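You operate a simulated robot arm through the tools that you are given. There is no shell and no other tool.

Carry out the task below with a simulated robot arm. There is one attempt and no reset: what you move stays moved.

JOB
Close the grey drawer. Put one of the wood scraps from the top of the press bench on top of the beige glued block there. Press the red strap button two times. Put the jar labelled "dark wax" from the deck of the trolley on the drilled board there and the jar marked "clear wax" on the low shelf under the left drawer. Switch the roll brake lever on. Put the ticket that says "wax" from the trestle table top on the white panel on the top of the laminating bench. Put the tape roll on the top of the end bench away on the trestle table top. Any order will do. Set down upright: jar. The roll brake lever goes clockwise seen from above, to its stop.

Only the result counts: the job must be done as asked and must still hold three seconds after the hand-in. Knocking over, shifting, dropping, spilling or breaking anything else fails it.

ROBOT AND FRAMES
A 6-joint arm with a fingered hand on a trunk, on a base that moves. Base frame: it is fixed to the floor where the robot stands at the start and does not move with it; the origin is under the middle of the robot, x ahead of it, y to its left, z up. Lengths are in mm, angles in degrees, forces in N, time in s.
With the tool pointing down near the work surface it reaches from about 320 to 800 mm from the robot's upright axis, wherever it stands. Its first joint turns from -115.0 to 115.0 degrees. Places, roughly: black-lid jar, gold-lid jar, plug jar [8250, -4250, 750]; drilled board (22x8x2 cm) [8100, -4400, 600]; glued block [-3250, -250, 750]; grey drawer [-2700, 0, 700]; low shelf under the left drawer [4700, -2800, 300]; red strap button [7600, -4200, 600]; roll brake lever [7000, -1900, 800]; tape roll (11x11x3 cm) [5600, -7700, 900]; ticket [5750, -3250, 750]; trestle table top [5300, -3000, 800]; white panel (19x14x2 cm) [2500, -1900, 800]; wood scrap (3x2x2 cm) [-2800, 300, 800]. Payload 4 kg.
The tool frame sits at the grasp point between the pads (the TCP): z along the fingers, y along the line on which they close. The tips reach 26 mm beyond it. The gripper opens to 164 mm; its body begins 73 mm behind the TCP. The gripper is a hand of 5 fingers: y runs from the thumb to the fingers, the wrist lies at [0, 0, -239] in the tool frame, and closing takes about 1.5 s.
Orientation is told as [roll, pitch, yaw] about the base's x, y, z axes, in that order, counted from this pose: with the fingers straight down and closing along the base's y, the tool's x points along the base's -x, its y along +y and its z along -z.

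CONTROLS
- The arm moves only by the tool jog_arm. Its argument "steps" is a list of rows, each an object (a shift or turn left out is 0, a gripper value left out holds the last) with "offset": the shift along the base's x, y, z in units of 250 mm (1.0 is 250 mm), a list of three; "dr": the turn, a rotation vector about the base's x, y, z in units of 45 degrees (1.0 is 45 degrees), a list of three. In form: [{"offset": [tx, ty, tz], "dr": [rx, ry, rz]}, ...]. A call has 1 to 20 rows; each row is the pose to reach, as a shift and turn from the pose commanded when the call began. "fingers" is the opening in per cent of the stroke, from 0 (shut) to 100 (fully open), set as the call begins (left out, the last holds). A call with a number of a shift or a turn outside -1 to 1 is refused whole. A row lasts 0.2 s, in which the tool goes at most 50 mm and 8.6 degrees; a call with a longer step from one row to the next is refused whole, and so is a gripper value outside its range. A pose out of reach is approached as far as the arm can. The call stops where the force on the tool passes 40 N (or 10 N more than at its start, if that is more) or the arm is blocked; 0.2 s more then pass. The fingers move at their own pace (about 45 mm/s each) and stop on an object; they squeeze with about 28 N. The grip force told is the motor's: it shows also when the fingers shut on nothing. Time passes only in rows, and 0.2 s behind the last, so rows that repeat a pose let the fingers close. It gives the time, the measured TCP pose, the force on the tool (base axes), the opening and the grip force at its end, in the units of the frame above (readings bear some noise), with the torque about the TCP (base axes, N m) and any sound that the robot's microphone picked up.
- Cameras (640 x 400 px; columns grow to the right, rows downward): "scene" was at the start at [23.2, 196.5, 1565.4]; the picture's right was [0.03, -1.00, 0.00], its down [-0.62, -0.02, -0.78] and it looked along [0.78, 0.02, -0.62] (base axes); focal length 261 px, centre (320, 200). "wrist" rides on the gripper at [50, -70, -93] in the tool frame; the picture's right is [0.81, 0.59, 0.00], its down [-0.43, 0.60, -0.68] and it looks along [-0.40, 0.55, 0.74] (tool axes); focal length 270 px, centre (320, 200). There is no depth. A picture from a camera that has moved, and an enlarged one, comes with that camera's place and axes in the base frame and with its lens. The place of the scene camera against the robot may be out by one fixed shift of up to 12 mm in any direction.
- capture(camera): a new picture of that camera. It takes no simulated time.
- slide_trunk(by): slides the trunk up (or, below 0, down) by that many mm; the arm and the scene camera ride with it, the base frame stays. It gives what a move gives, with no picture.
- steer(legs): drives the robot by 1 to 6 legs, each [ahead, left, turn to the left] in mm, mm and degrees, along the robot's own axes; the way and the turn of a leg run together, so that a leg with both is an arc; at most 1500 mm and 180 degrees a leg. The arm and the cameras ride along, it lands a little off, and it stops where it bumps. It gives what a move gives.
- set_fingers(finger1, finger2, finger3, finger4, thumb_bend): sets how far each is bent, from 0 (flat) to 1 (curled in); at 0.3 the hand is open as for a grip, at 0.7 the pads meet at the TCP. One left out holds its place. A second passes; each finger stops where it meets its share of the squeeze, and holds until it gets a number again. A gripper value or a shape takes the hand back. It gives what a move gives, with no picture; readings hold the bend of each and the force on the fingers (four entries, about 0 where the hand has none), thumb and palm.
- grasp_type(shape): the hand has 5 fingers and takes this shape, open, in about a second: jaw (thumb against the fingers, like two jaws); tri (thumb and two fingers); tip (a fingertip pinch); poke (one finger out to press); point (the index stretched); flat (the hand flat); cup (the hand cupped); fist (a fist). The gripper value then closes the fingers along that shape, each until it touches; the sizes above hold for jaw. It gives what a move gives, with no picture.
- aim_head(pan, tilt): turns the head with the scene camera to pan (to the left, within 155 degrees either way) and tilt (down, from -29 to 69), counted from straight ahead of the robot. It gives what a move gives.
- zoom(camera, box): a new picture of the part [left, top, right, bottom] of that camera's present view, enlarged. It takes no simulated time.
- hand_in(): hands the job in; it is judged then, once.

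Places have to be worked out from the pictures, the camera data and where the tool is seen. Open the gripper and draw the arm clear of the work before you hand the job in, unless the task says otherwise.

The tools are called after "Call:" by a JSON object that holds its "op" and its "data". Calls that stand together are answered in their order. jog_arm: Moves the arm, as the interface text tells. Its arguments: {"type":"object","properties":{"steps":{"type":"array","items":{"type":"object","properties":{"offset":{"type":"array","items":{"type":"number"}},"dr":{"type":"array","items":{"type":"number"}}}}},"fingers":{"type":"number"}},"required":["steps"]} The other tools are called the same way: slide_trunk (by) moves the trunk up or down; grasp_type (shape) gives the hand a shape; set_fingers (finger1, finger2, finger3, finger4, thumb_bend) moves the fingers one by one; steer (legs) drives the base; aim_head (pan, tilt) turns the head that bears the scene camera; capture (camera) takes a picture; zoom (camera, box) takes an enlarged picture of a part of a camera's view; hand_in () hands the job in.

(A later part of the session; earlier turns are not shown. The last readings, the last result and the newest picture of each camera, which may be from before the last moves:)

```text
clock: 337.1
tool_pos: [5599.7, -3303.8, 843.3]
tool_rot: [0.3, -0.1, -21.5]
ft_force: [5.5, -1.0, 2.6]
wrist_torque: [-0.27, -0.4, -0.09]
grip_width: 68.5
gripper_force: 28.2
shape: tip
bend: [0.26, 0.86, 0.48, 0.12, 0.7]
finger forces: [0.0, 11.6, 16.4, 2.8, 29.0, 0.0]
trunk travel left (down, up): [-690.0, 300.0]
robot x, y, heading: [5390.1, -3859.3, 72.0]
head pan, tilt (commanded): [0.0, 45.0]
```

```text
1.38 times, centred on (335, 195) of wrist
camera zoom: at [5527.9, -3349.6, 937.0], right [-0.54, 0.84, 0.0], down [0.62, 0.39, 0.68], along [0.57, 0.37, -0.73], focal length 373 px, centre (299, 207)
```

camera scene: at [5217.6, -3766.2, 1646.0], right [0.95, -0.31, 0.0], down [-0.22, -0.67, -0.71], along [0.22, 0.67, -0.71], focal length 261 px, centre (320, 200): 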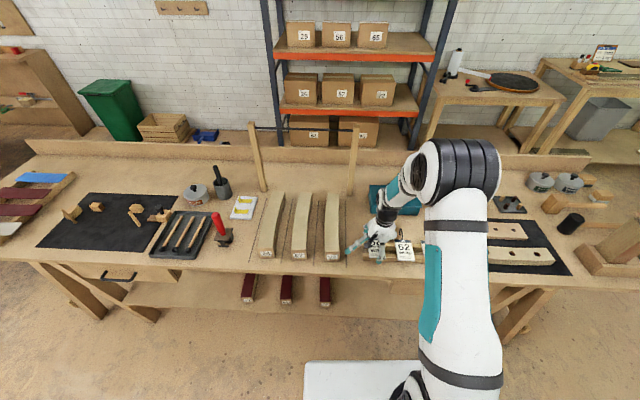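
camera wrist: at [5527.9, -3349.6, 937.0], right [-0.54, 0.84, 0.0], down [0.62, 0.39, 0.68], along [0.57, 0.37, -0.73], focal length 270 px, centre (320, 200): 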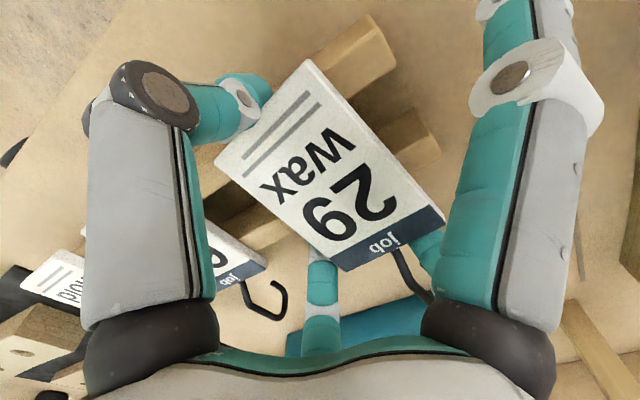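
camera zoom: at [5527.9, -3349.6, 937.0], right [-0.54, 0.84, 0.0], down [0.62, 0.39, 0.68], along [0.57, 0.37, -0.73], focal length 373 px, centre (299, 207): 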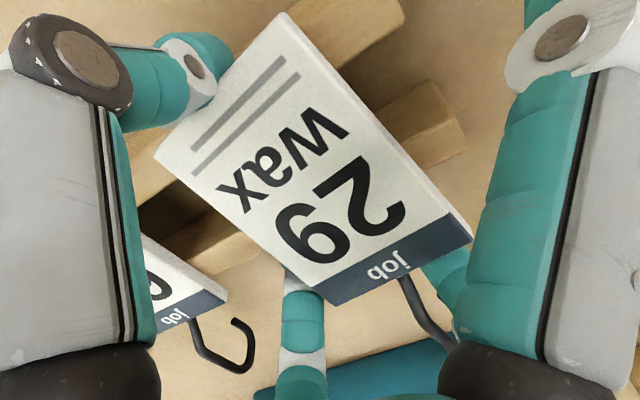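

The fingertips were a bit low and slid under the header. I reopen to 80 %, raise a few millimetres and re-measure the card.

Call:
{"op": "jog_arm", "data": {"steps": [{"offset": [0, 0, 0]}, {"offset": [0, 0, 0]}, {"offset": [0, 0, 0]}, {"offset": [0, 0, 0]}, {"offset": [0, 0, 0]}, {"offset": [0, 0, 0]}], "fingers": 80}}

Call:
{"op": "capture", "data": {"camera": "wrist"}}

Call:
{"op": "zoom", "data": {"camera": "scene", "box": [345, 205, 425, 275]}}

```text
clock: 338.5
tool_pos: [5599.8, -3302.7, 843.9]
tool_rot: [0.3, -0.1, -21.4]
ft_force: [0.2, 0.5, 2.3]
wrist_torque: [-0.14, -0.18, -0.02]
grip_width: 131.1
gripper_force: 0.0
shape: tip
bend: [0.14, 0.27, 0.27, 0.12, 0.51]
finger forces: [0.0, 0.0, 0.1, 1.8, 0.0, 0.0]
trunk travel left (down, up): [-690.0, 300.0]
robot x, y, heading: [5392.3, -3853.9, 72.1]
head pan, tilt (commanded): [0.0, 45.0]
```

```text
taken
camera wrist: at [5526.9, -3349.2, 936.9], right [-0.54, 0.84, 0.0], down [0.62, 0.39, 0.68], along [0.57, 0.37, -0.73], focal length 270 px, centre (320, 200)
```

wrist: 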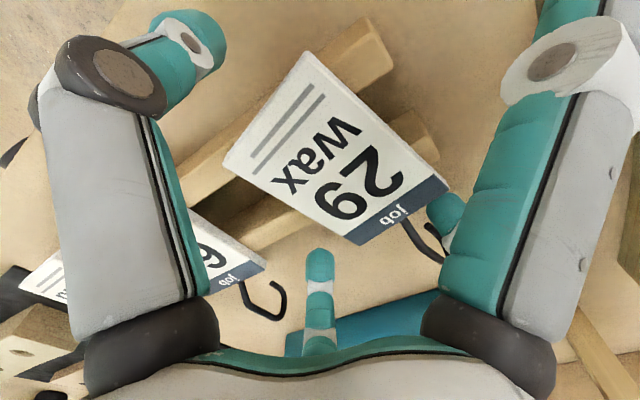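

```text
5.71 times, centred on (385, 240) of scene
camera zoom: at [5217.7, -3766.2, 1646.0], right [0.95, -0.31, 0.0], down [-0.22, -0.67, -0.71], along [0.22, 0.67, -0.71], focal length 1492 px, centre (-51, -29)
```

zoom: 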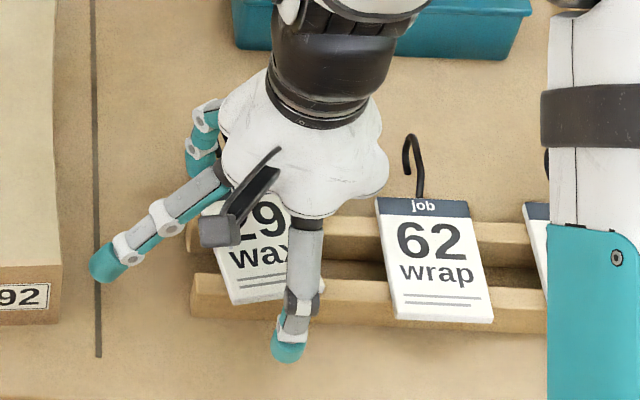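

I raise clear, turn the hand back 90°, and will instead pinch the hook's stem with thumb and fingers 2–3 while holding fingers 1 and 4 flat and high.

Call:
{"op": "jog_arm", "data": {"steps": [{"offset": [0, 0, 0.06]}, {"offset": [0, 0, 0.2]}, {"offset": [0, 0, 0.36]}, {"offset": [0, 0, 0.52]}]}}

Call:
{"op": "jog_arm", "data": {"steps": [{"dr": [0, 0, 0.18]}, {"dr": [0, 0, 0.36]}, {"dr": [0, 0, 0.54]}, {"dr": [0, 0, 0.72]}, {"dr": [0, 0, 0.9]}, {"dr": [0, 0, 1.0]}]}}

Call:
{"op": "jog_arm", "data": {"steps": [{"dr": [0, 0, 0.18]}, {"dr": [0, 0, 0.36]}, {"dr": [0, 0, 0.54]}, {"dr": [0, 0, 0.72]}, {"dr": [0, 0, 0.9]}, {"dr": [0, 0, 1.0]}]}}

Call:
{"op": "set_fingers", "data": {"finger1": 0, "finger2": 0.42, "finger3": 0.42, "finger4": 0, "thumb_bend": 0.6}}

Call:
{"op": "capture", "data": {"camera": "wrist"}}

Call:
{"op": "zoom", "data": {"camera": "scene", "box": [330, 180, 458, 280]}}

```text
clock: 339.5
tool_pos: [5599.4, -3306.5, 971.9]
tool_rot: [0.2, -0.1, -21.4]
ft_force: [0.6, -0.1, 0.1]
wrist_torque: [0.0, 0.02, 0.02]
grip_width: 130.9
gripper_force: 0.1
shape: tip
bend: [0.14, 0.27, 0.27, 0.14, 0.51]
finger forces: [0.1, 0.0, 0.0, 0.0, 0.0, 0.0]
trunk travel left (down, up): [-690.0, 300.0]
robot x, y, heading: [5390.9, -3855.9, 72.2]
head pan, tilt (commanded): [0.0, 45.0]
```

```text
clock: 340.9
tool_pos: [5599.8, -3304.1, 971.8]
tool_rot: [0.2, 0.0, 23.8]
ft_force: [-0.2, 0.8, 0.2]
wrist_torque: [0.02, -0.03, 0.0]
grip_width: 131.2
gripper_force: 0.0
shape: tip
bend: [0.14, 0.27, 0.27, 0.14, 0.51]
finger forces: [0.1, 0.0, 0.0, 0.0, 0.0, 0.0]
trunk travel left (down, up): [-690.0, 300.0]
robot x, y, heading: [5391.5, -3853.4, 72.0]
head pan, tilt (commanded): [0.0, 45.0]
```

```text
clock: 342.3
tool_pos: [5601.0, -3301.7, 971.0]
tool_rot: [0.2, -0.1, 68.7]
ft_force: [0.2, 0.6, 0.1]
wrist_torque: [0.03, -0.01, 0.05]
grip_width: 130.7
gripper_force: 0.1
shape: tip
bend: [0.14, 0.27, 0.27, 0.14, 0.51]
finger forces: [0.1, 0.0, 0.0, 0.0, 0.0, 0.1]
trunk travel left (down, up): [-690.0, 300.0]
robot x, y, heading: [5391.3, -3847.7, 71.9]
head pan, tilt (commanded): [0.0, 45.0]
```

```text
clock: 343.3
tool_pos: [5599.5, -3301.9, 971.4]
tool_rot: [0.2, -0.1, 68.5]
ft_force: [-0.5, 0.6, -0.3]
wrist_torque: [-0.02, 0.01, 0.01]
grip_width: 99.4
gripper_force: 0.1
shape: fingers
bend: [0.01, 0.42, 0.42, 0.01, 0.6]
finger forces: [0.0, 0.0, 0.0, 0.0, 0.0, 0.0]
trunk travel left (down, up): [-690.0, 300.0]
robot x, y, heading: [5393.4, -3855.0, 71.9]
head pan, tilt (commanded): [0.0, 45.0]
```

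```text
taken
camera wrist: at [5647.5, -3374.9, 1065.7], right [-0.84, -0.54, 0.0], down [-0.39, 0.62, 0.68], along [-0.37, 0.57, -0.73], focal length 270 px, centre (320, 200)
```

wrist: 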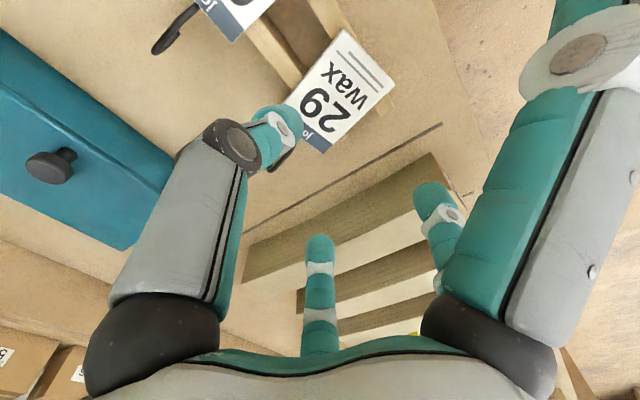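

```text
4.00 times, centred on (394, 230) of scene
camera zoom: at [5217.8, -3766.1, 1646.0], right [0.95, -0.31, 0.0], down [-0.22, -0.67, -0.71], along [0.22, 0.67, -0.71], focal length 1044 px, centre (24, 80)
```

zoom: 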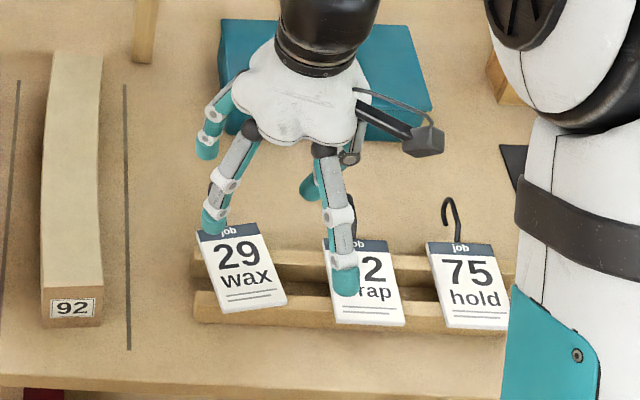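

The card has turned to about heading 81°. I rotate the hand to match (with f1 toward the gap between tickets), pull finger 4 in a little, and move over the hook to look.

Call:
{"op": "set_fingers", "data": {"finger4": 0.45, "thumb_bend": 0.5}}

Call:
{"op": "jog_arm", "data": {"steps": [{"offset": [0, 0.1, 0], "dr": [0, 0, 0.152]}, {"offset": [0, 0.2, 0], "dr": [0, 0, 0.304]}, {"offset": [0, 0.288, 0], "dr": [0, 0, 0.456]}]}}

Call:
{"op": "capture", "data": {"camera": "wrist"}}

Call:
{"op": "zoom", "data": {"camera": "scene", "box": [330, 180, 458, 280]}}

```text
clock: 344.3
tool_pos: [5600.6, -3302.3, 971.4]
tool_rot: [0.2, -0.1, 68.6]
ft_force: [0.1, -0.6, -0.6]
wrist_torque: [0.01, -0.02, 0.01]
grip_width: 100.1
gripper_force: 0.1
shape: fingers
bend: [0.01, 0.42, 0.42, 0.45, 0.5]
finger forces: [0.0, 0.0, 0.0, 0.1, 0.1, 0.0]
trunk travel left (down, up): [-690.0, 300.0]
robot x, y, heading: [5390.1, -3855.1, 71.8]
head pan, tilt (commanded): [0.0, 45.0]
```

```text
clock: 345.1
tool_pos: [5599.6, -3234.9, 968.4]
tool_rot: [0.2, -0.1, 89.2]
ft_force: [0.0, 0.5, -0.3]
wrist_torque: [-0.02, 0.01, -0.01]
grip_width: 100.2
gripper_force: 0.0
shape: fingers
bend: [0.01, 0.42, 0.42, 0.45, 0.5]
finger forces: [0.0, 0.0, 0.1, 0.1, 0.1, 0.1]
trunk travel left (down, up): [-690.0, 300.0]
robot x, y, heading: [5387.4, -3848.4, 72.0]
head pan, tilt (commanded): [0.0, 45.0]
```

```text
taken
camera wrist: at [5669.8, -3285.5, 1063.7], right [-0.6, -0.8, 0.0], down [-0.59, 0.44, 0.68], along [-0.55, 0.41, -0.73], focal length 270 px, centre (320, 200)
```

wrist: 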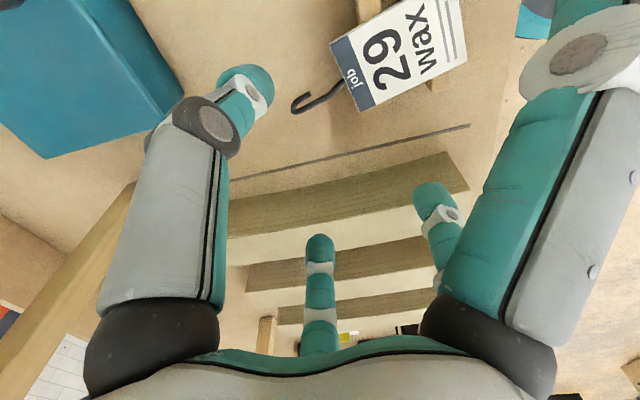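

```text
4.00 times, centred on (394, 230) of scene
camera zoom: at [5217.9, -3765.6, 1646.0], right [0.95, -0.31, 0.0], down [-0.22, -0.67, -0.71], along [0.22, 0.67, -0.71], focal length 1044 px, centre (24, 80)
```

zoom: 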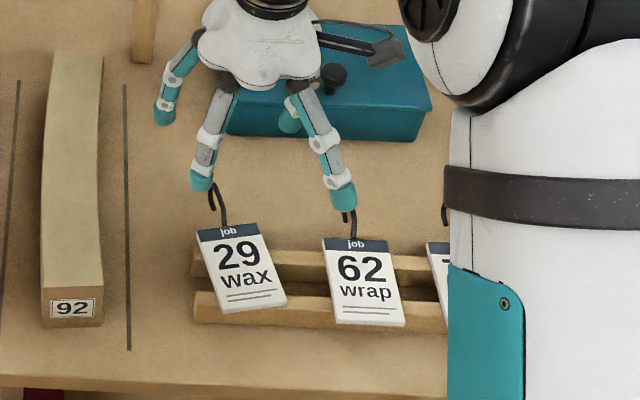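

Measured: hook from (5593, -3253) to (5603, -3205). I'll pinch it with thumb and finger 3 only, so I open finger 2, then descend to 60 mm above for a check.

Call:
{"op": "set_fingers", "data": {"finger1": 0, "finger2": 0.28, "finger3": 0.42, "finger4": 0.45, "thumb_bend": 0.5}}

Call:
{"op": "jog_arm", "data": {"steps": [{"offset": [-0.004, 0.036, 0]}, {"offset": [-0.004, 0.036, -0.15]}, {"offset": [-0.004, 0.036, -0.27]}]}}

Call:
{"op": "capture", "data": {"camera": "wrist"}}

Call:
{"op": "zoom", "data": {"camera": "scene", "box": [340, 180, 452, 280]}}

```text
clock: 346.1
tool_pos: [5599.7, -3234.1, 971.2]
tool_rot: [0.3, -0.1, 89.1]
ft_force: [0.7, 0.1, 0.2]
wrist_torque: [0.04, 0.0, -0.01]
grip_width: 100.0
gripper_force: 0.0
shape: fingers
bend: [0.01, 0.28, 0.42, 0.45, 0.5]
finger forces: [0.0, 0.1, 0.0, 0.1, 0.0, 0.0]
trunk travel left (down, up): [-690.0, 300.0]
robot x, y, heading: [5392.8, -3849.7, 72.3]
head pan, tilt (commanded): [0.0, 45.0]
```

```text
clock: 346.9
tool_pos: [5599.5, -3220.8, 902.7]
tool_rot: [0.2, -0.1, 89.0]
ft_force: [-0.4, 0.5, 0.3]
wrist_torque: [-0.05, 0.02, -0.01]
grip_width: 100.3
gripper_force: 0.1
shape: fingers
bend: [0.01, 0.28, 0.42, 0.45, 0.5]
finger forces: [0.0, 0.0, 0.0, 0.0, 0.0, 0.0]
trunk travel left (down, up): [-690.0, 300.0]
robot x, y, heading: [5387.8, -3856.4, 72.1]
head pan, tilt (commanded): [0.0, 45.0]
```

```text
taken
camera wrist: at [5668.5, -3272.7, 997.1], right [-0.6, -0.8, 0.0], down [-0.59, 0.44, 0.68], along [-0.54, 0.41, -0.73], focal length 270 px, centre (320, 200)
```

wrist: 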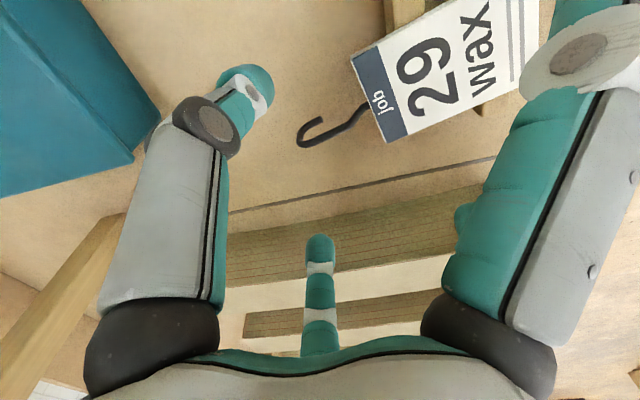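

```text
4.00 times, centred on (396, 230) of scene
camera zoom: at [5217.9, -3765.5, 1646.0], right [0.95, -0.31, 0.0], down [-0.22, -0.67, -0.71], along [0.22, 0.67, -0.71], focal length 1044 px, centre (16, 80)
```

zoom: 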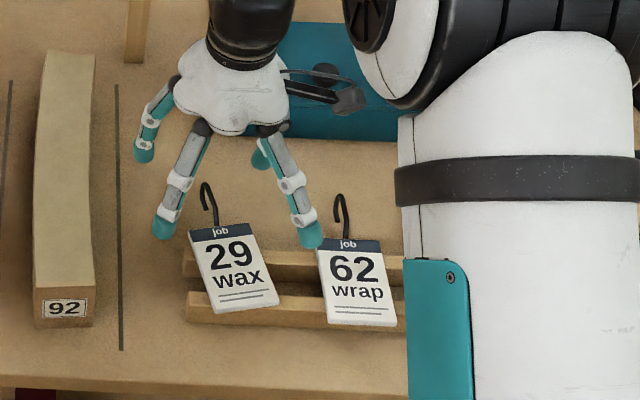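

The hook lies between thumb and finger 3. I descend to z≈846 around it.

Call:
{"op": "jog_arm", "data": {"steps": [{"offset": [-0.006, -0.017, -0.12]}, {"offset": [-0.006, -0.017, -0.225]}]}}

Call:
{"op": "capture", "data": {"camera": "wrist"}}

Call:
{"op": "zoom", "data": {"camera": "scene", "box": [340, 180, 452, 280]}}

```text
clock: 347.5
tool_pos: [5597.8, -3225.5, 848.5]
tool_rot: [0.2, -0.1, 89.0]
ft_force: [-0.5, 0.1, -0.5]
wrist_torque: [0.03, -0.02, -0.02]
grip_width: 100.2
gripper_force: 0.1
shape: fingers
bend: [0.01, 0.28, 0.42, 0.45, 0.5]
finger forces: [0.0, 0.1, 0.0, 0.0, 0.0, 0.0]
trunk travel left (down, up): [-690.0, 300.0]
robot x, y, heading: [5390.0, -3853.5, 71.7]
head pan, tilt (commanded): [0.0, 45.0]
```

```text
taken
camera wrist: at [5667.3, -3277.5, 942.4], right [-0.6, -0.8, 0.0], down [-0.59, 0.44, 0.68], along [-0.54, 0.41, -0.73], focal length 270 px, centre (320, 200)
```

wrist: 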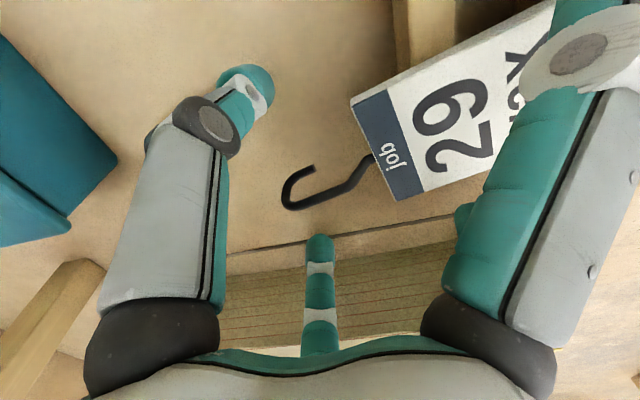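

```text
4.00 times, centred on (396, 230) of scene
camera zoom: at [5217.9, -3765.7, 1646.0], right [0.95, -0.31, 0.0], down [-0.22, -0.67, -0.71], along [0.22, 0.67, -0.71], focal length 1044 px, centre (16, 80)
```

zoom: 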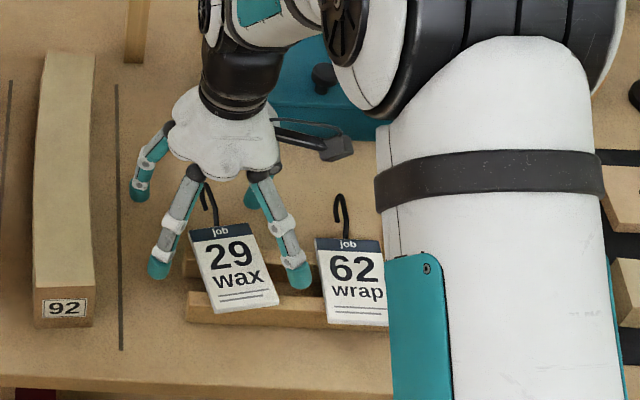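

The hook's loop (about 18 mm wide) is centred between thumb and finger 3. I close those two.

Call:
{"op": "set_fingers", "data": {"finger3": 0.8, "thumb_bend": 0.75}}

Call:
{"op": "capture", "data": {"camera": "wrist"}}

Call:
{"op": "zoom", "data": {"camera": "scene", "box": [340, 180, 452, 280]}}

```text
clock: 348.5
tool_pos: [5598.1, -3226.5, 848.4]
tool_rot: [0.2, -0.2, 89.1]
ft_force: [0.6, -0.7, 0.2]
wrist_torque: [-0.01, 0.01, 0.01]
grip_width: 102.6
gripper_force: 0.1
shape: fingers
bend: [0.01, 0.28, 0.68, 0.45, 0.75]
finger forces: [0.1, 0.0, 0.1, 0.0, 0.1, 0.0]
trunk travel left (down, up): [-690.0, 300.0]
robot x, y, heading: [5391.8, -3855.1, 72.2]
head pan, tilt (commanded): [0.0, 45.0]
```

```text
taken
camera wrist: at [5667.2, -3277.8, 942.8], right [-0.6, -0.8, 0.0], down [-0.59, 0.44, 0.68], along [-0.54, 0.41, -0.73], focal length 270 px, centre (320, 200)
```

wrist: 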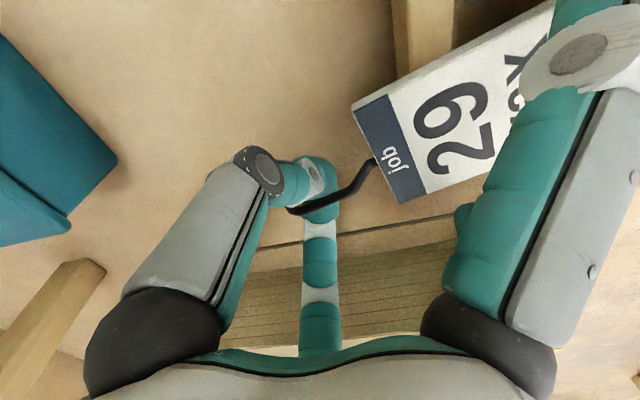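

```text
4.00 times, centred on (396, 230) of scene
camera zoom: at [5217.8, -3766.0, 1646.0], right [0.95, -0.31, 0.0], down [-0.22, -0.67, -0.71], along [0.22, 0.67, -0.71], focal length 1044 px, centre (16, 80)
```

zoom: 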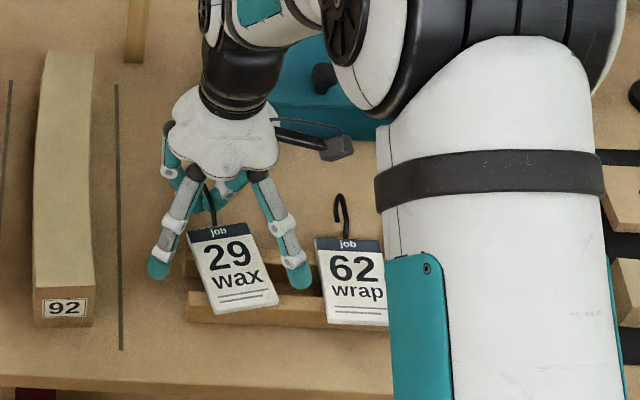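

No squeeze yet — the fingers had not finished. I command them further.

Call:
{"op": "set_fingers", "data": {"finger3": 0.95, "thumb_bend": 0.9}}

Call:
{"op": "zoom", "data": {"camera": "wrist", "box": [240, 120, 400, 260]}}

```text
clock: 349.5
tool_pos: [5597.9, -3225.7, 849.1]
tool_rot: [0.2, -0.2, 89.0]
ft_force: [-0.1, 0.5, -0.8]
wrist_torque: [0.03, 0.0, -0.02]
grip_width: 111.4
gripper_force: 5.6
shape: fingers
bend: [0.01, 0.28, 0.8, 0.45, 0.91]
finger forces: [0.1, 0.0, 5.5, 0.1, 5.5, 0.0]
trunk travel left (down, up): [-690.0, 300.0]
robot x, y, heading: [5388.9, -3851.0, 71.9]
head pan, tilt (commanded): [0.0, 45.0]
```

```text
2.86 times, centred on (320, 190) of wrist
camera zoom: at [5667.2, -3277.8, 942.8], right [-0.6, -0.8, 0.0], down [-0.59, 0.44, 0.68], along [-0.54, 0.41, -0.73], focal length 772 px, centre (320, 229)
```

zoom: 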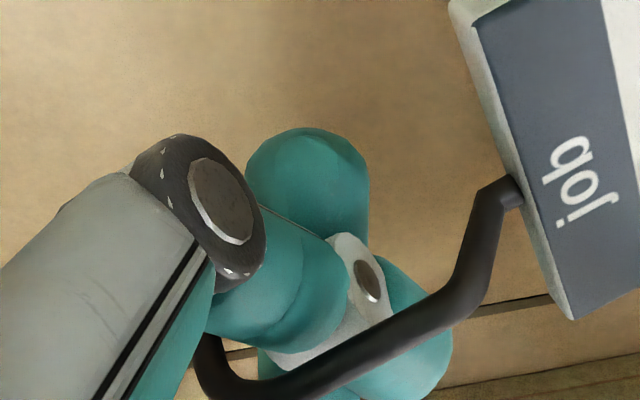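

The digits met underneath the hook: I'm about 10 mm too low. I reopen them, rise 10 mm, and close again.

Call:
{"op": "set_fingers", "data": {"finger3": 0.42, "thumb_bend": 0.5}}

Call:
{"op": "jog_arm", "data": {"steps": [{"offset": [0, 0, 0.02]}, {"offset": [0, 0.008, 0.04]}]}}

Call:
{"op": "capture", "data": {"camera": "wrist"}}

```text
clock: 350.5
tool_pos: [5597.9, -3226.6, 848.9]
tool_rot: [0.2, -0.1, 89.0]
ft_force: [-0.3, 0.5, 0.5]
wrist_torque: [0.02, 0.0, -0.02]
grip_width: 100.1
gripper_force: 2.3
shape: fingers
bend: [0.01, 0.28, 0.42, 0.45, 0.5]
finger forces: [0.2, 0.0, 0.0, 0.0, 3.7, 0.1]
trunk travel left (down, up): [-690.0, 300.0]
robot x, y, heading: [5388.2, -3852.8, 72.0]
head pan, tilt (commanded): [0.0, 45.0]
```

```text
clock: 351.1
tool_pos: [5596.5, -3224.8, 858.8]
tool_rot: [0.2, -0.1, 89.1]
ft_force: [0.0, 0.2, 0.5]
wrist_torque: [0.0, 0.04, 0.01]
grip_width: 100.0
gripper_force: 0.3
shape: fingers
bend: [0.01, 0.28, 0.42, 0.45, 0.5]
finger forces: [0.0, 0.0, 0.0, 0.1, 1.7, 0.0]
trunk travel left (down, up): [-690.0, 300.0]
robot x, y, heading: [5389.9, -3849.1, 71.9]
head pan, tilt (commanded): [0.0, 45.0]
```

```text
taken
camera wrist: at [5666.3, -3276.4, 952.8], right [-0.6, -0.8, 0.0], down [-0.59, 0.44, 0.68], along [-0.54, 0.41, -0.73], focal length 270 px, centre (320, 200)
```

wrist: 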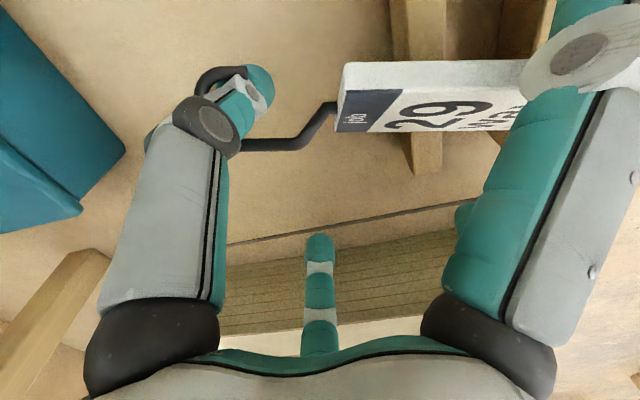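

The thumb has caught the hook's loop and turned the ticket. I look at the current state from the scene camera.

Call:
{"op": "zoom", "data": {"camera": "scene", "box": [340, 180, 452, 280]}}

Call:
{"op": "zoom", "data": {"camera": "wrist", "box": [140, 40, 540, 240]}}

```text
4.00 times, centred on (396, 230) of scene
camera zoom: at [5217.8, -3766.1, 1646.0], right [0.95, -0.31, 0.0], down [-0.22, -0.67, -0.71], along [0.22, 0.67, -0.71], focal length 1044 px, centre (16, 80)
```

zoom: 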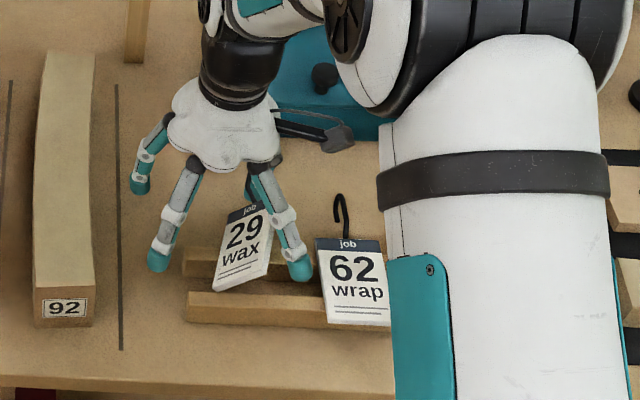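

```text
1.60 times, centred on (340, 140) of wrist
camera zoom: at [5666.3, -3276.4, 952.8], right [-0.6, -0.8, 0.0], down [-0.59, 0.44, 0.68], along [-0.54, 0.41, -0.73], focal length 432 px, centre (288, 296)
```

zoom: 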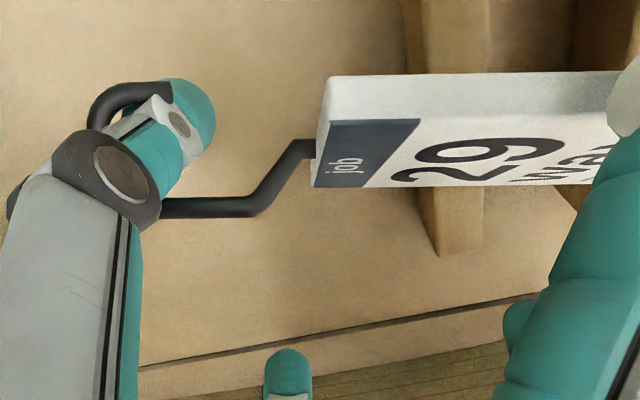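

The loop sits around the thumb's last segment, so moving the hand up and to the right along the thumb's axis should slip it off. I do that and check.

Call:
{"op": "jog_arm", "data": {"steps": [{"offset": [0.04, 0, 0.04]}, {"offset": [0.08, 0, 0.08]}, {"offset": [0.12, 0, 0.13]}, {"offset": [0.16, 0, 0.2]}, {"offset": [0.16, 0, 0.34]}]}}

Call:
{"op": "capture", "data": {"camera": "wrist"}}

Call:
{"op": "zoom", "data": {"camera": "scene", "box": [340, 180, 452, 280]}}

```text
clock: 352.3
tool_pos: [5636.8, -3224.1, 943.0]
tool_rot: [0.2, -0.1, 89.1]
ft_force: [-0.8, 0.1, 0.3]
wrist_torque: [0.0, -0.03, 0.0]
grip_width: 100.2
gripper_force: 0.1
shape: fingers
bend: [0.01, 0.28, 0.42, 0.45, 0.5]
finger forces: [0.0, 0.1, 0.1, 0.0, 0.1, 0.0]
trunk travel left (down, up): [-690.0, 300.0]
robot x, y, heading: [5389.3, -3853.6, 72.0]
head pan, tilt (commanded): [0.0, 45.0]
```

```text
taken
camera wrist: at [5706.5, -3274.9, 1036.0], right [-0.6, -0.8, 0.0], down [-0.59, 0.44, 0.68], along [-0.54, 0.41, -0.73], focal length 270 px, centre (320, 200)
```

wrist: 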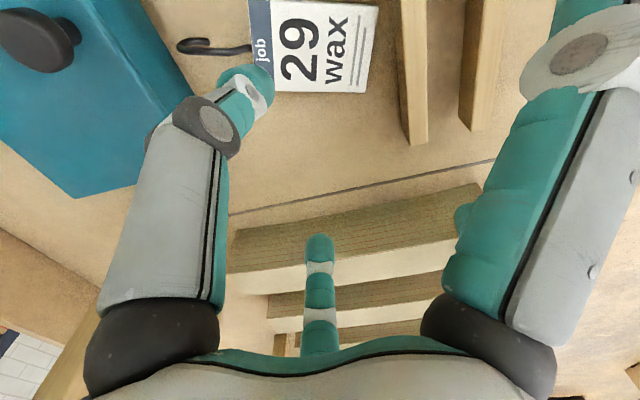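

```text
4.00 times, centred on (396, 230) of scene
camera zoom: at [5217.5, -3766.6, 1645.9], right [0.95, -0.31, 0.0], down [-0.22, -0.67, -0.71], along [0.22, 0.67, -0.71], focal length 1044 px, centre (16, 80)
```

zoom: 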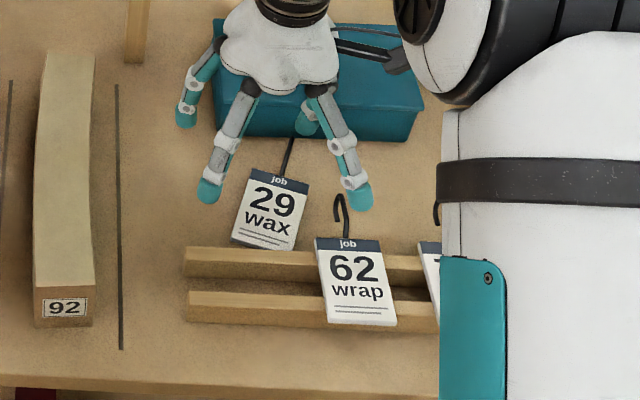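

The ticket slid off the rails and now lies on the table just behind them — a cramped spot. I'll close the hand to a compact cone, press lightly on the card and drag it left into the open area.

Call:
{"op": "grasp_type", "data": {"shape": "jaw"}}

Call:
{"op": "jog_arm", "data": {"steps": [{"offset": [0.04, -0.02, 0]}, {"offset": [0.08, -0.035, 0]}, {"offset": [0.12, -0.05, 0]}, {"offset": [0.12, -0.05, 0]}, {"offset": [0.12, -0.05, 0]}, {"offset": [0.12, -0.05, 0]}, {"offset": [0.12, -0.05, 0]}, {"offset": [0.12, -0.05, 0]}, {"offset": [0.12, -0.05, 0]}], "fingers": 0}}

Call:
{"op": "capture", "data": {"camera": "wrist"}}

Call:
{"op": "zoom", "data": {"camera": "scene", "box": [340, 180, 452, 280]}}

```text
clock: 353.2
tool_pos: [5637.7, -3222.8, 940.3]
tool_rot: [0.2, -0.1, 89.1]
ft_force: [0.7, 0.1, 0.4]
wrist_torque: [0.01, 0.02, -0.01]
grip_width: 164.1
gripper_force: 0.0
shape: jaw
bend: [0.3, 0.3, 0.3, 0.3, 0.3]
finger forces: [0.0, 0.1, 0.0, 0.0, 0.0, 0.0]
trunk travel left (down, up): [-690.0, 300.0]
robot x, y, heading: [5389.8, -3853.6, 72.2]
head pan, tilt (commanded): [0.0, 45.0]
```

```text
clock: 355.2
tool_pos: [5665.7, -3237.1, 944.7]
tool_rot: [0.2, -0.1, 89.0]
ft_force: [-0.1, -0.7, 0.1]
wrist_torque: [-0.01, 0.05, 0.03]
grip_width: 0.2
gripper_force: 0.0
shape: jaw
bend: [0.7, 0.7, 0.7, 0.7, 0.7]
finger forces: [0.0, 0.1, 0.1, 0.0, 0.1, 0.1]
trunk travel left (down, up): [-690.0, 300.0]
robot x, y, heading: [5392.1, -3851.6, 72.1]
head pan, tilt (commanded): [0.0, 45.0]
```

```text
taken
camera wrist: at [5735.8, -3287.7, 1037.9], right [-0.6, -0.8, 0.0], down [-0.59, 0.44, 0.68], along [-0.54, 0.41, -0.73], focal length 270 px, centre (320, 200)
```

wrist: 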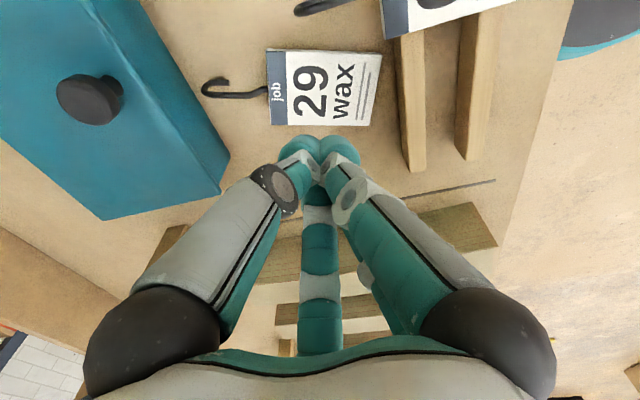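

```text
4.00 times, centred on (396, 230) of scene
camera zoom: at [5217.8, -3766.0, 1646.0], right [0.95, -0.31, 0.0], down [-0.22, -0.67, -0.71], along [0.22, 0.67, -0.71], focal length 1044 px, centre (16, 80)
```

zoom: 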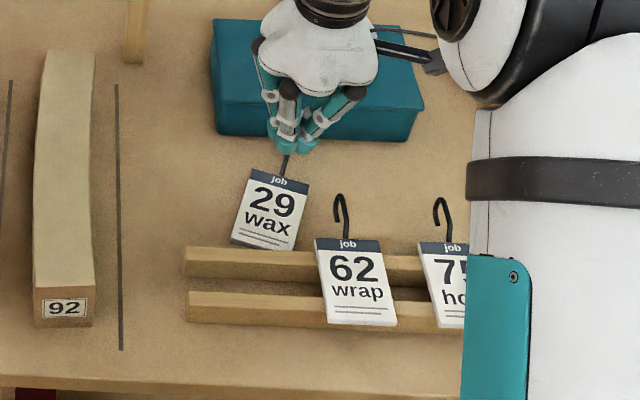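

The cone is right above the card's centre. I descend and press lightly.

Call:
{"op": "jog_arm", "data": {"steps": [{"offset": [0, 0, -0.18]}, {"offset": [0, 0, -0.34]}, {"offset": [0, 0, -0.38]}]}}

Call:
{"op": "jog_arm", "data": {"steps": [{"offset": [0, 0, -0.012]}, {"offset": [0, 0, -0.024]}, {"offset": [0, 0, -0.036]}]}}

```text
clock: 356.0
tool_pos: [5665.4, -3237.0, 847.6]
tool_rot: [0.2, -0.1, 89.2]
ft_force: [0.7, 0.6, 0.6]
wrist_torque: [0.0, 0.01, 0.01]
grip_width: 0.0
gripper_force: 27.7
shape: jaw
bend: [0.7, 0.7, 0.7, 0.7, 0.7]
finger forces: [0.1, 0.1, 0.1, 0.0, 0.0, 0.0]
trunk travel left (down, up): [-690.0, 300.0]
robot x, y, heading: [5389.8, -3854.7, 72.0]
head pan, tilt (commanded): [0.0, 45.0]
```

```text
clock: 356.8
tool_pos: [5666.1, -3235.1, 842.8]
tool_rot: [0.0, -0.5, 89.1]
ft_force: [-2.0, -1.9, 32.3]
wrist_torque: [0.2, -0.08, -0.01]
grip_width: 0.0
gripper_force: 27.9
shape: jaw
bend: [0.7, 0.7, 0.7, 0.7, 0.7]
finger forces: [0.0, 0.0, 0.0, 0.0, 0.1, 0.0]
trunk travel left (down, up): [-690.0, 300.0]
robot x, y, heading: [5392.3, -3852.0, 72.1]
head pan, tilt (commanded): [0.0, 45.0]
```

Stiff contact: 32 N. I ease off about 4 mm to get a light press.

Call:
{"op": "jog_arm", "data": {"steps": [{"offset": [0, 0, 0.017]}]}}

```text
clock: 357.2
tool_pos: [5666.4, -3236.6, 842.6]
tool_rot: [0.2, -0.3, 89.1]
ft_force: [-0.9, 3.7, 20.7]
wrist_torque: [0.34, -0.1, -0.01]
grip_width: 0.0
gripper_force: 28.0
shape: jaw
bend: [0.7, 0.7, 0.7, 0.7, 0.7]
finger forces: [0.1, 0.0, 0.1, 0.1, 0.0, 0.1]
trunk travel left (down, up): [-690.0, 300.0]
robot x, y, heading: [5391.3, -3851.2, 72.2]
head pan, tilt (commanded): [0.0, 45.0]
```

Call:
{"op": "jog_arm", "data": {"steps": [{"offset": [0, 0, 0.008]}]}}

```text
clock: 357.6
tool_pos: [5665.8, -3238.3, 844.7]
tool_rot: [0.2, 0.0, 89.1]
ft_force: [-2.4, 2.4, 13.1]
wrist_torque: [0.17, 0.01, 0.03]
grip_width: 0.0
gripper_force: 28.2
shape: jaw
bend: [0.7, 0.7, 0.7, 0.7, 0.7]
finger forces: [0.1, 0.0, 0.0, 0.0, 0.0, 0.0]
trunk travel left (down, up): [-690.0, 300.0]
robot x, y, heading: [5387.5, -3850.1, 72.0]
head pan, tilt (commanded): [0.0, 45.0]
```

A 13 N press is fine for dragging. I drag left about 95 mm in small steps.

Call:
{"op": "jog_arm", "data": {"steps": [{"offset": [-0.04, 0.015, 0]}, {"offset": [-0.09, 0.034, 0]}, {"offset": [-0.14, 0.053, 0]}, {"offset": [-0.19, 0.072, 0]}, {"offset": [-0.24, 0.09, 0]}]}}

Call:
{"op": "capture", "data": {"camera": "wrist"}}

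Call:
{"op": "zoom", "data": {"camera": "scene", "box": [340, 180, 452, 280]}}

```text
clock: 358.8
tool_pos: [5606.6, -3216.4, 845.3]
tool_rot: [0.2, -0.1, 89.1]
ft_force: [-0.5, -0.2, 0.4]
wrist_torque: [0.02, 0.01, -0.03]
grip_width: 0.1
gripper_force: 27.8
shape: jaw
bend: [0.7, 0.7, 0.7, 0.7, 0.7]
finger forces: [0.0, 0.0, 0.1, 0.0, 0.0, 0.0]
trunk travel left (down, up): [-690.0, 300.0]
robot x, y, heading: [5390.9, -3856.6, 72.0]
head pan, tilt (commanded): [0.0, 45.0]
```

```text
taken
camera wrist: at [5675.8, -3266.9, 939.6], right [-0.6, -0.8, 0.0], down [-0.59, 0.44, 0.68], along [-0.54, 0.41, -0.73], focal length 270 px, centre (320, 200)
```

wrist: 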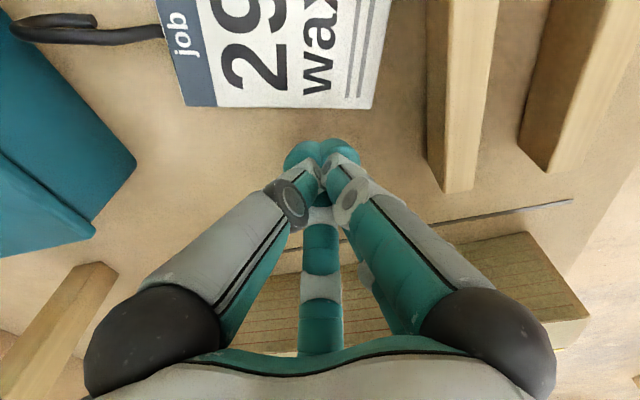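

```text
4.00 times, centred on (396, 230) of scene
camera zoom: at [5217.5, -3765.9, 1645.9], right [0.95, -0.31, 0.0], down [-0.22, -0.67, -0.71], along [0.22, 0.67, -0.71], focal length 1044 px, centre (16, 80)
```

zoom: 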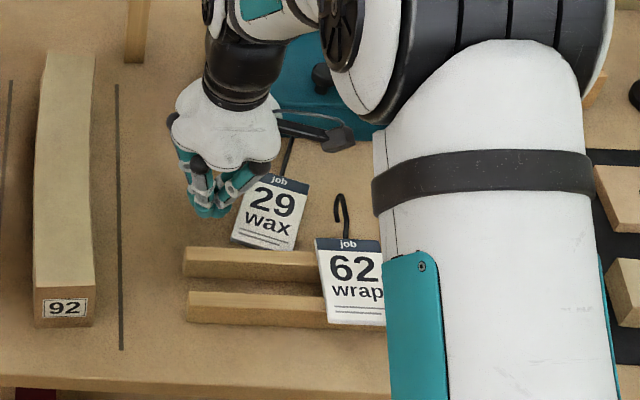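

The cone just slid over the card. Instead I'll push sideways against the hook's base from the right to swing the ticket around. I go over there at height first.

Call:
{"op": "jog_arm", "data": {"steps": [{"offset": [0, 0, 0.17]}, {"offset": [0, 0, 0.34]}, {"offset": [0.13, 0.02, 0.36]}, {"offset": [0.27, 0.045, 0.36]}, {"offset": [0.4, 0.07, 0.36]}, {"offset": [0.54, 0.095, 0.36]}]}}

Call:
{"op": "capture", "data": {"camera": "wrist"}}

Call:
{"op": "zoom", "data": {"camera": "scene", "box": [340, 180, 452, 280]}}

```text
clock: 360.2
tool_pos: [5744.2, -3190.6, 931.0]
tool_rot: [0.2, -0.1, 89.2]
ft_force: [0.0, 0.8, 0.2]
wrist_torque: [0.0, -0.01, 0.01]
grip_width: 0.0
gripper_force: 28.5
shape: jaw
bend: [0.7, 0.7, 0.7, 0.7, 0.7]
finger forces: [0.1, 0.0, 0.0, 0.1, 0.0, 0.1]
trunk travel left (down, up): [-690.0, 300.0]
robot x, y, heading: [5389.3, -3852.7, 72.1]
head pan, tilt (commanded): [0.0, 45.0]
```

```text
taken
camera wrist: at [5813.1, -3242.5, 1026.0], right [-0.6, -0.8, 0.0], down [-0.58, 0.44, 0.68], along [-0.54, 0.41, -0.73], focal length 270 px, centre (320, 200)
```

wrist: 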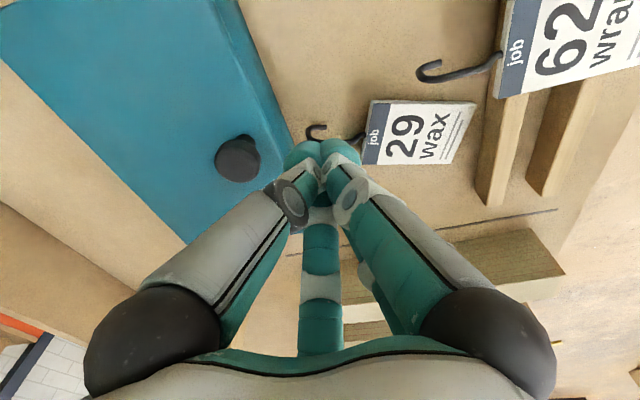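

```text
4.00 times, centred on (396, 230) of scene
camera zoom: at [5218.7, -3765.7, 1646.1], right [0.95, -0.31, 0.0], down [-0.22, -0.67, -0.71], along [0.22, 0.67, -0.71], focal length 1044 px, centre (16, 80)
```

zoom: 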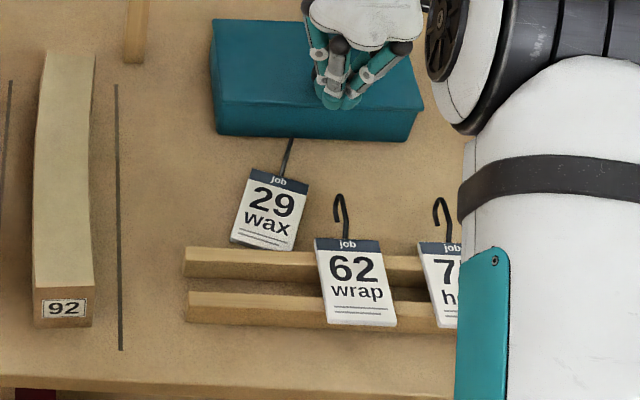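

The cone is 31 mm to the right of the hook. I lower to just above the table and push left in small steps.

Call:
{"op": "jog_arm", "data": {"steps": [{"offset": [0, 0, -0.18]}, {"offset": [0, 0, -0.34]}, {"offset": [0, 0, -0.385]}]}}

Call:
{"op": "jog_arm", "data": {"steps": [{"offset": [-0.05, 0.012, 0]}, {"offset": [-0.1, 0.024, 0]}, {"offset": [-0.15, 0.036, 0]}, {"offset": [-0.2, 0.048, 0]}, {"offset": [-0.25, 0.06, 0]}, {"offset": [-0.3, 0.072, 0]}]}}

Call:
{"op": "capture", "data": {"camera": "wrist"}}

Call:
{"op": "zoom", "data": {"camera": "scene", "box": [340, 180, 452, 280]}}

```text
clock: 361.0
tool_pos: [5740.0, -3194.5, 839.8]
tool_rot: [0.2, -0.2, 89.1]
ft_force: [-6.9, -13.5, 10.3]
wrist_torque: [1.15, -0.55, 0.08]
grip_width: 0.0
gripper_force: 28.0
shape: jaw
bend: [0.7, 0.7, 0.7, 0.7, 0.7]
finger forces: [0.0, 0.0, 0.0, 18.5, 0.1, 0.0]
trunk travel left (down, up): [-690.0, 300.0]
robot x, y, heading: [5389.0, -3852.1, 71.7]
head pan, tilt (commanded): [0.0, 45.0]
```

```text
clock: 362.4
tool_pos: [5667.7, -3171.9, 839.8]
tool_rot: [0.2, -0.1, 89.1]
ft_force: [-1.5, -0.5, 0.2]
wrist_torque: [0.0, -0.02, 0.01]
grip_width: 0.0
gripper_force: 28.5
shape: jaw
bend: [0.7, 0.7, 0.7, 0.7, 0.7]
finger forces: [0.0, 0.0, 0.1, 0.0, 0.0, 0.0]
trunk travel left (down, up): [-690.0, 300.0]
robot x, y, heading: [5389.6, -3851.8, 71.9]
head pan, tilt (commanded): [0.0, 45.0]
```

```text
taken
camera wrist: at [5737.7, -3222.2, 933.7], right [-0.6, -0.8, 0.0], down [-0.59, 0.44, 0.68], along [-0.54, 0.41, -0.73], focal length 270 px, centre (320, 200)
```

wrist: 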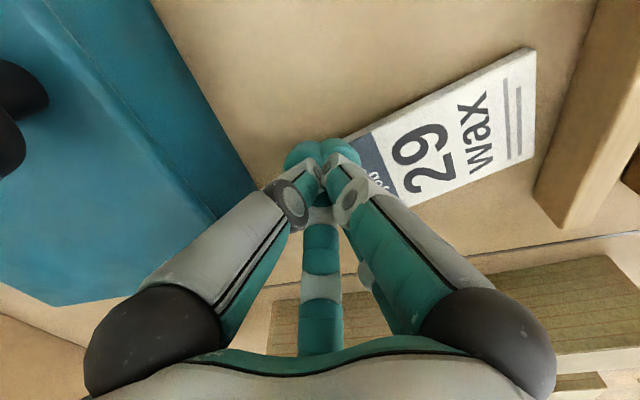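

```text
4.00 times, centred on (396, 230) of scene
camera zoom: at [5217.5, -3765.9, 1646.0], right [0.95, -0.31, 0.0], down [-0.22, -0.67, -0.71], along [0.22, 0.67, -0.71], focal length 1044 px, centre (16, 80)
```

zoom: 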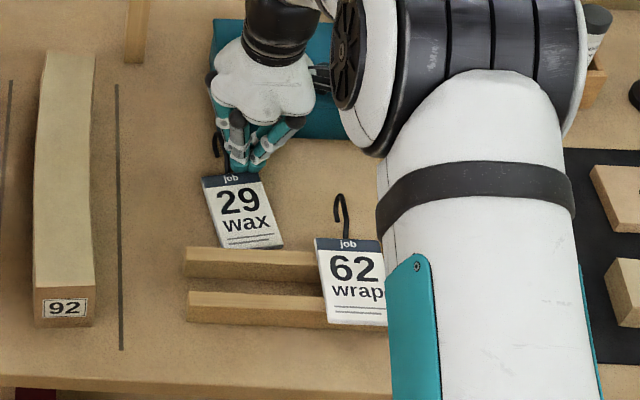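

The ticket swung round to point away from me. I raise the cone, and check that the teal box did not move (finger 4 brushed something on the way down).

Call:
{"op": "jog_arm", "data": {"steps": [{"offset": [0.02, 0, 0.06]}, {"offset": [0.04, 0, 0.2]}, {"offset": [0.04, 0, 0.36]}, {"offset": [0.04, -0.1, 0.48]}, {"offset": [0.04, -0.25, 0.5]}]}}

Call:
{"op": "capture", "data": {"camera": "wrist"}}

Call:
{"op": "zoom", "data": {"camera": "scene", "box": [340, 180, 452, 280]}}

```text
clock: 363.6
tool_pos: [5679.8, -3234.2, 965.9]
tool_rot: [0.2, 0.0, 89.1]
ft_force: [-0.5, 0.5, -0.1]
wrist_torque: [-0.01, -0.03, -0.03]
grip_width: 0.0
gripper_force: 27.6
shape: jaw
bend: [0.7, 0.7, 0.7, 0.7, 0.7]
finger forces: [0.1, 0.0, 0.0, 0.0, 0.1, 0.0]
trunk travel left (down, up): [-690.0, 300.0]
robot x, y, heading: [5393.1, -3854.3, 72.0]
head pan, tilt (commanded): [0.0, 45.0]
```

```text
taken
camera wrist: at [5748.6, -3285.5, 1059.5], right [-0.6, -0.8, 0.0], down [-0.59, 0.44, 0.68], along [-0.54, 0.41, -0.73], focal length 270 px, centre (320, 200)
```

wrist: 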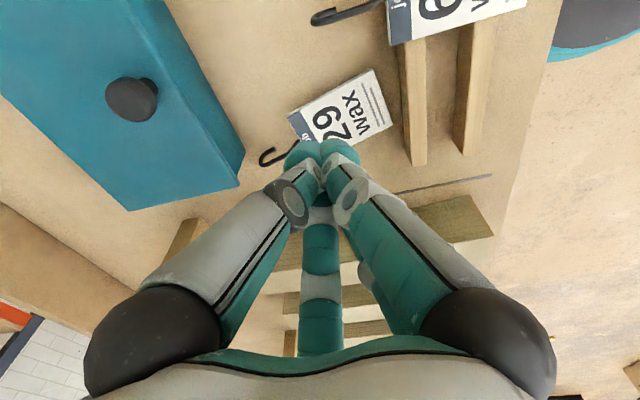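

```text
4.00 times, centred on (396, 230) of scene
camera zoom: at [5217.8, -3767.0, 1646.0], right [0.95, -0.31, 0.0], down [-0.22, -0.67, -0.71], along [0.22, 0.67, -0.71], focal length 1044 px, centre (16, 80)
```

zoom: 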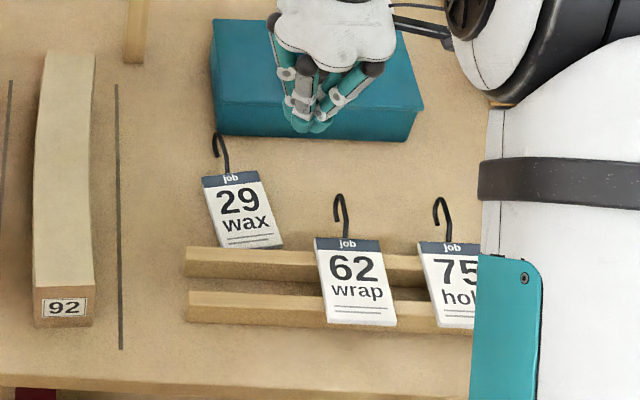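

The box looks unmoved. The hook is still near it, so I push the ticket a bit further left with the cone, starting from a spot with more clearance.

Call:
{"op": "jog_arm", "data": {"steps": [{"offset": [0.045, 0.075, 0]}, {"offset": [0.09, 0.15, 0]}, {"offset": [0.09, 0.15, -0.18]}, {"offset": [0.09, 0.15, -0.36]}, {"offset": [0.09, 0.15, -0.5]}, {"offset": [0.09, 0.15, -0.51]}]}}

Call:
{"op": "jog_arm", "data": {"steps": [{"offset": [-0.05, 0.01, 0]}, {"offset": [-0.1, 0.02, 0]}, {"offset": [-0.15, 0.03, 0]}, {"offset": [-0.2, 0.04, 0]}, {"offset": [-0.25, 0.05, 0]}, {"offset": [-0.3, 0.06, 0]}, {"offset": [-0.34, 0.068, 0]}]}}

Call:
{"op": "zoom", "data": {"camera": "scene", "box": [340, 180, 452, 280]}}

```text
clock: 365.0
tool_pos: [5699.2, -3195.0, 837.3]
tool_rot: [0.2, -0.1, 89.1]
ft_force: [-0.4, -0.6, 0.2]
wrist_torque: [-0.01, 0.02, -0.02]
grip_width: 0.0
gripper_force: 27.7
shape: jaw
bend: [0.7, 0.7, 0.7, 0.7, 0.7]
finger forces: [0.0, 0.0, 0.0, 0.0, 0.1, 0.0]
trunk travel left (down, up): [-690.0, 300.0]
robot x, y, heading: [5386.6, -3851.5, 72.2]
head pan, tilt (commanded): [0.0, 45.0]
```

```text
clock: 366.6
tool_pos: [5615.9, -3181.0, 836.8]
tool_rot: [0.2, -0.2, 89.1]
ft_force: [0.6, -0.5, -0.3]
wrist_torque: [-0.02, 0.0, -0.03]
grip_width: 0.0
gripper_force: 27.9
shape: jaw
bend: [0.7, 0.7, 0.7, 0.7, 0.7]
finger forces: [0.0, 0.0, 0.0, 0.1, 0.1, 0.1]
trunk travel left (down, up): [-690.0, 300.0]
robot x, y, heading: [5389.9, -3855.6, 71.8]
head pan, tilt (commanded): [0.0, 45.0]
```

```text
4.00 times, centred on (396, 230) of scene
camera zoom: at [5217.7, -3766.0, 1646.0], right [0.95, -0.31, 0.0], down [-0.22, -0.67, -0.71], along [0.22, 0.67, -0.71], focal length 1044 px, centre (16, 80)
```

zoom: 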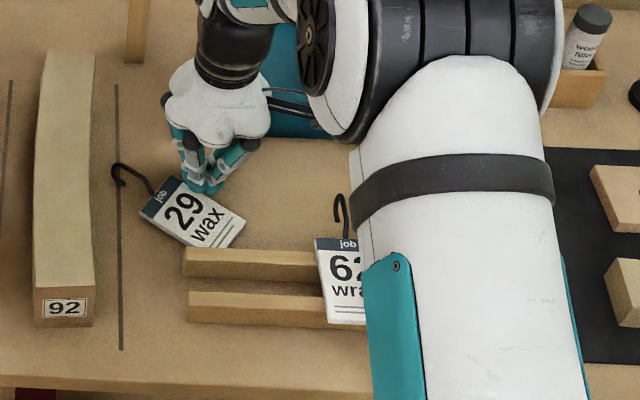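

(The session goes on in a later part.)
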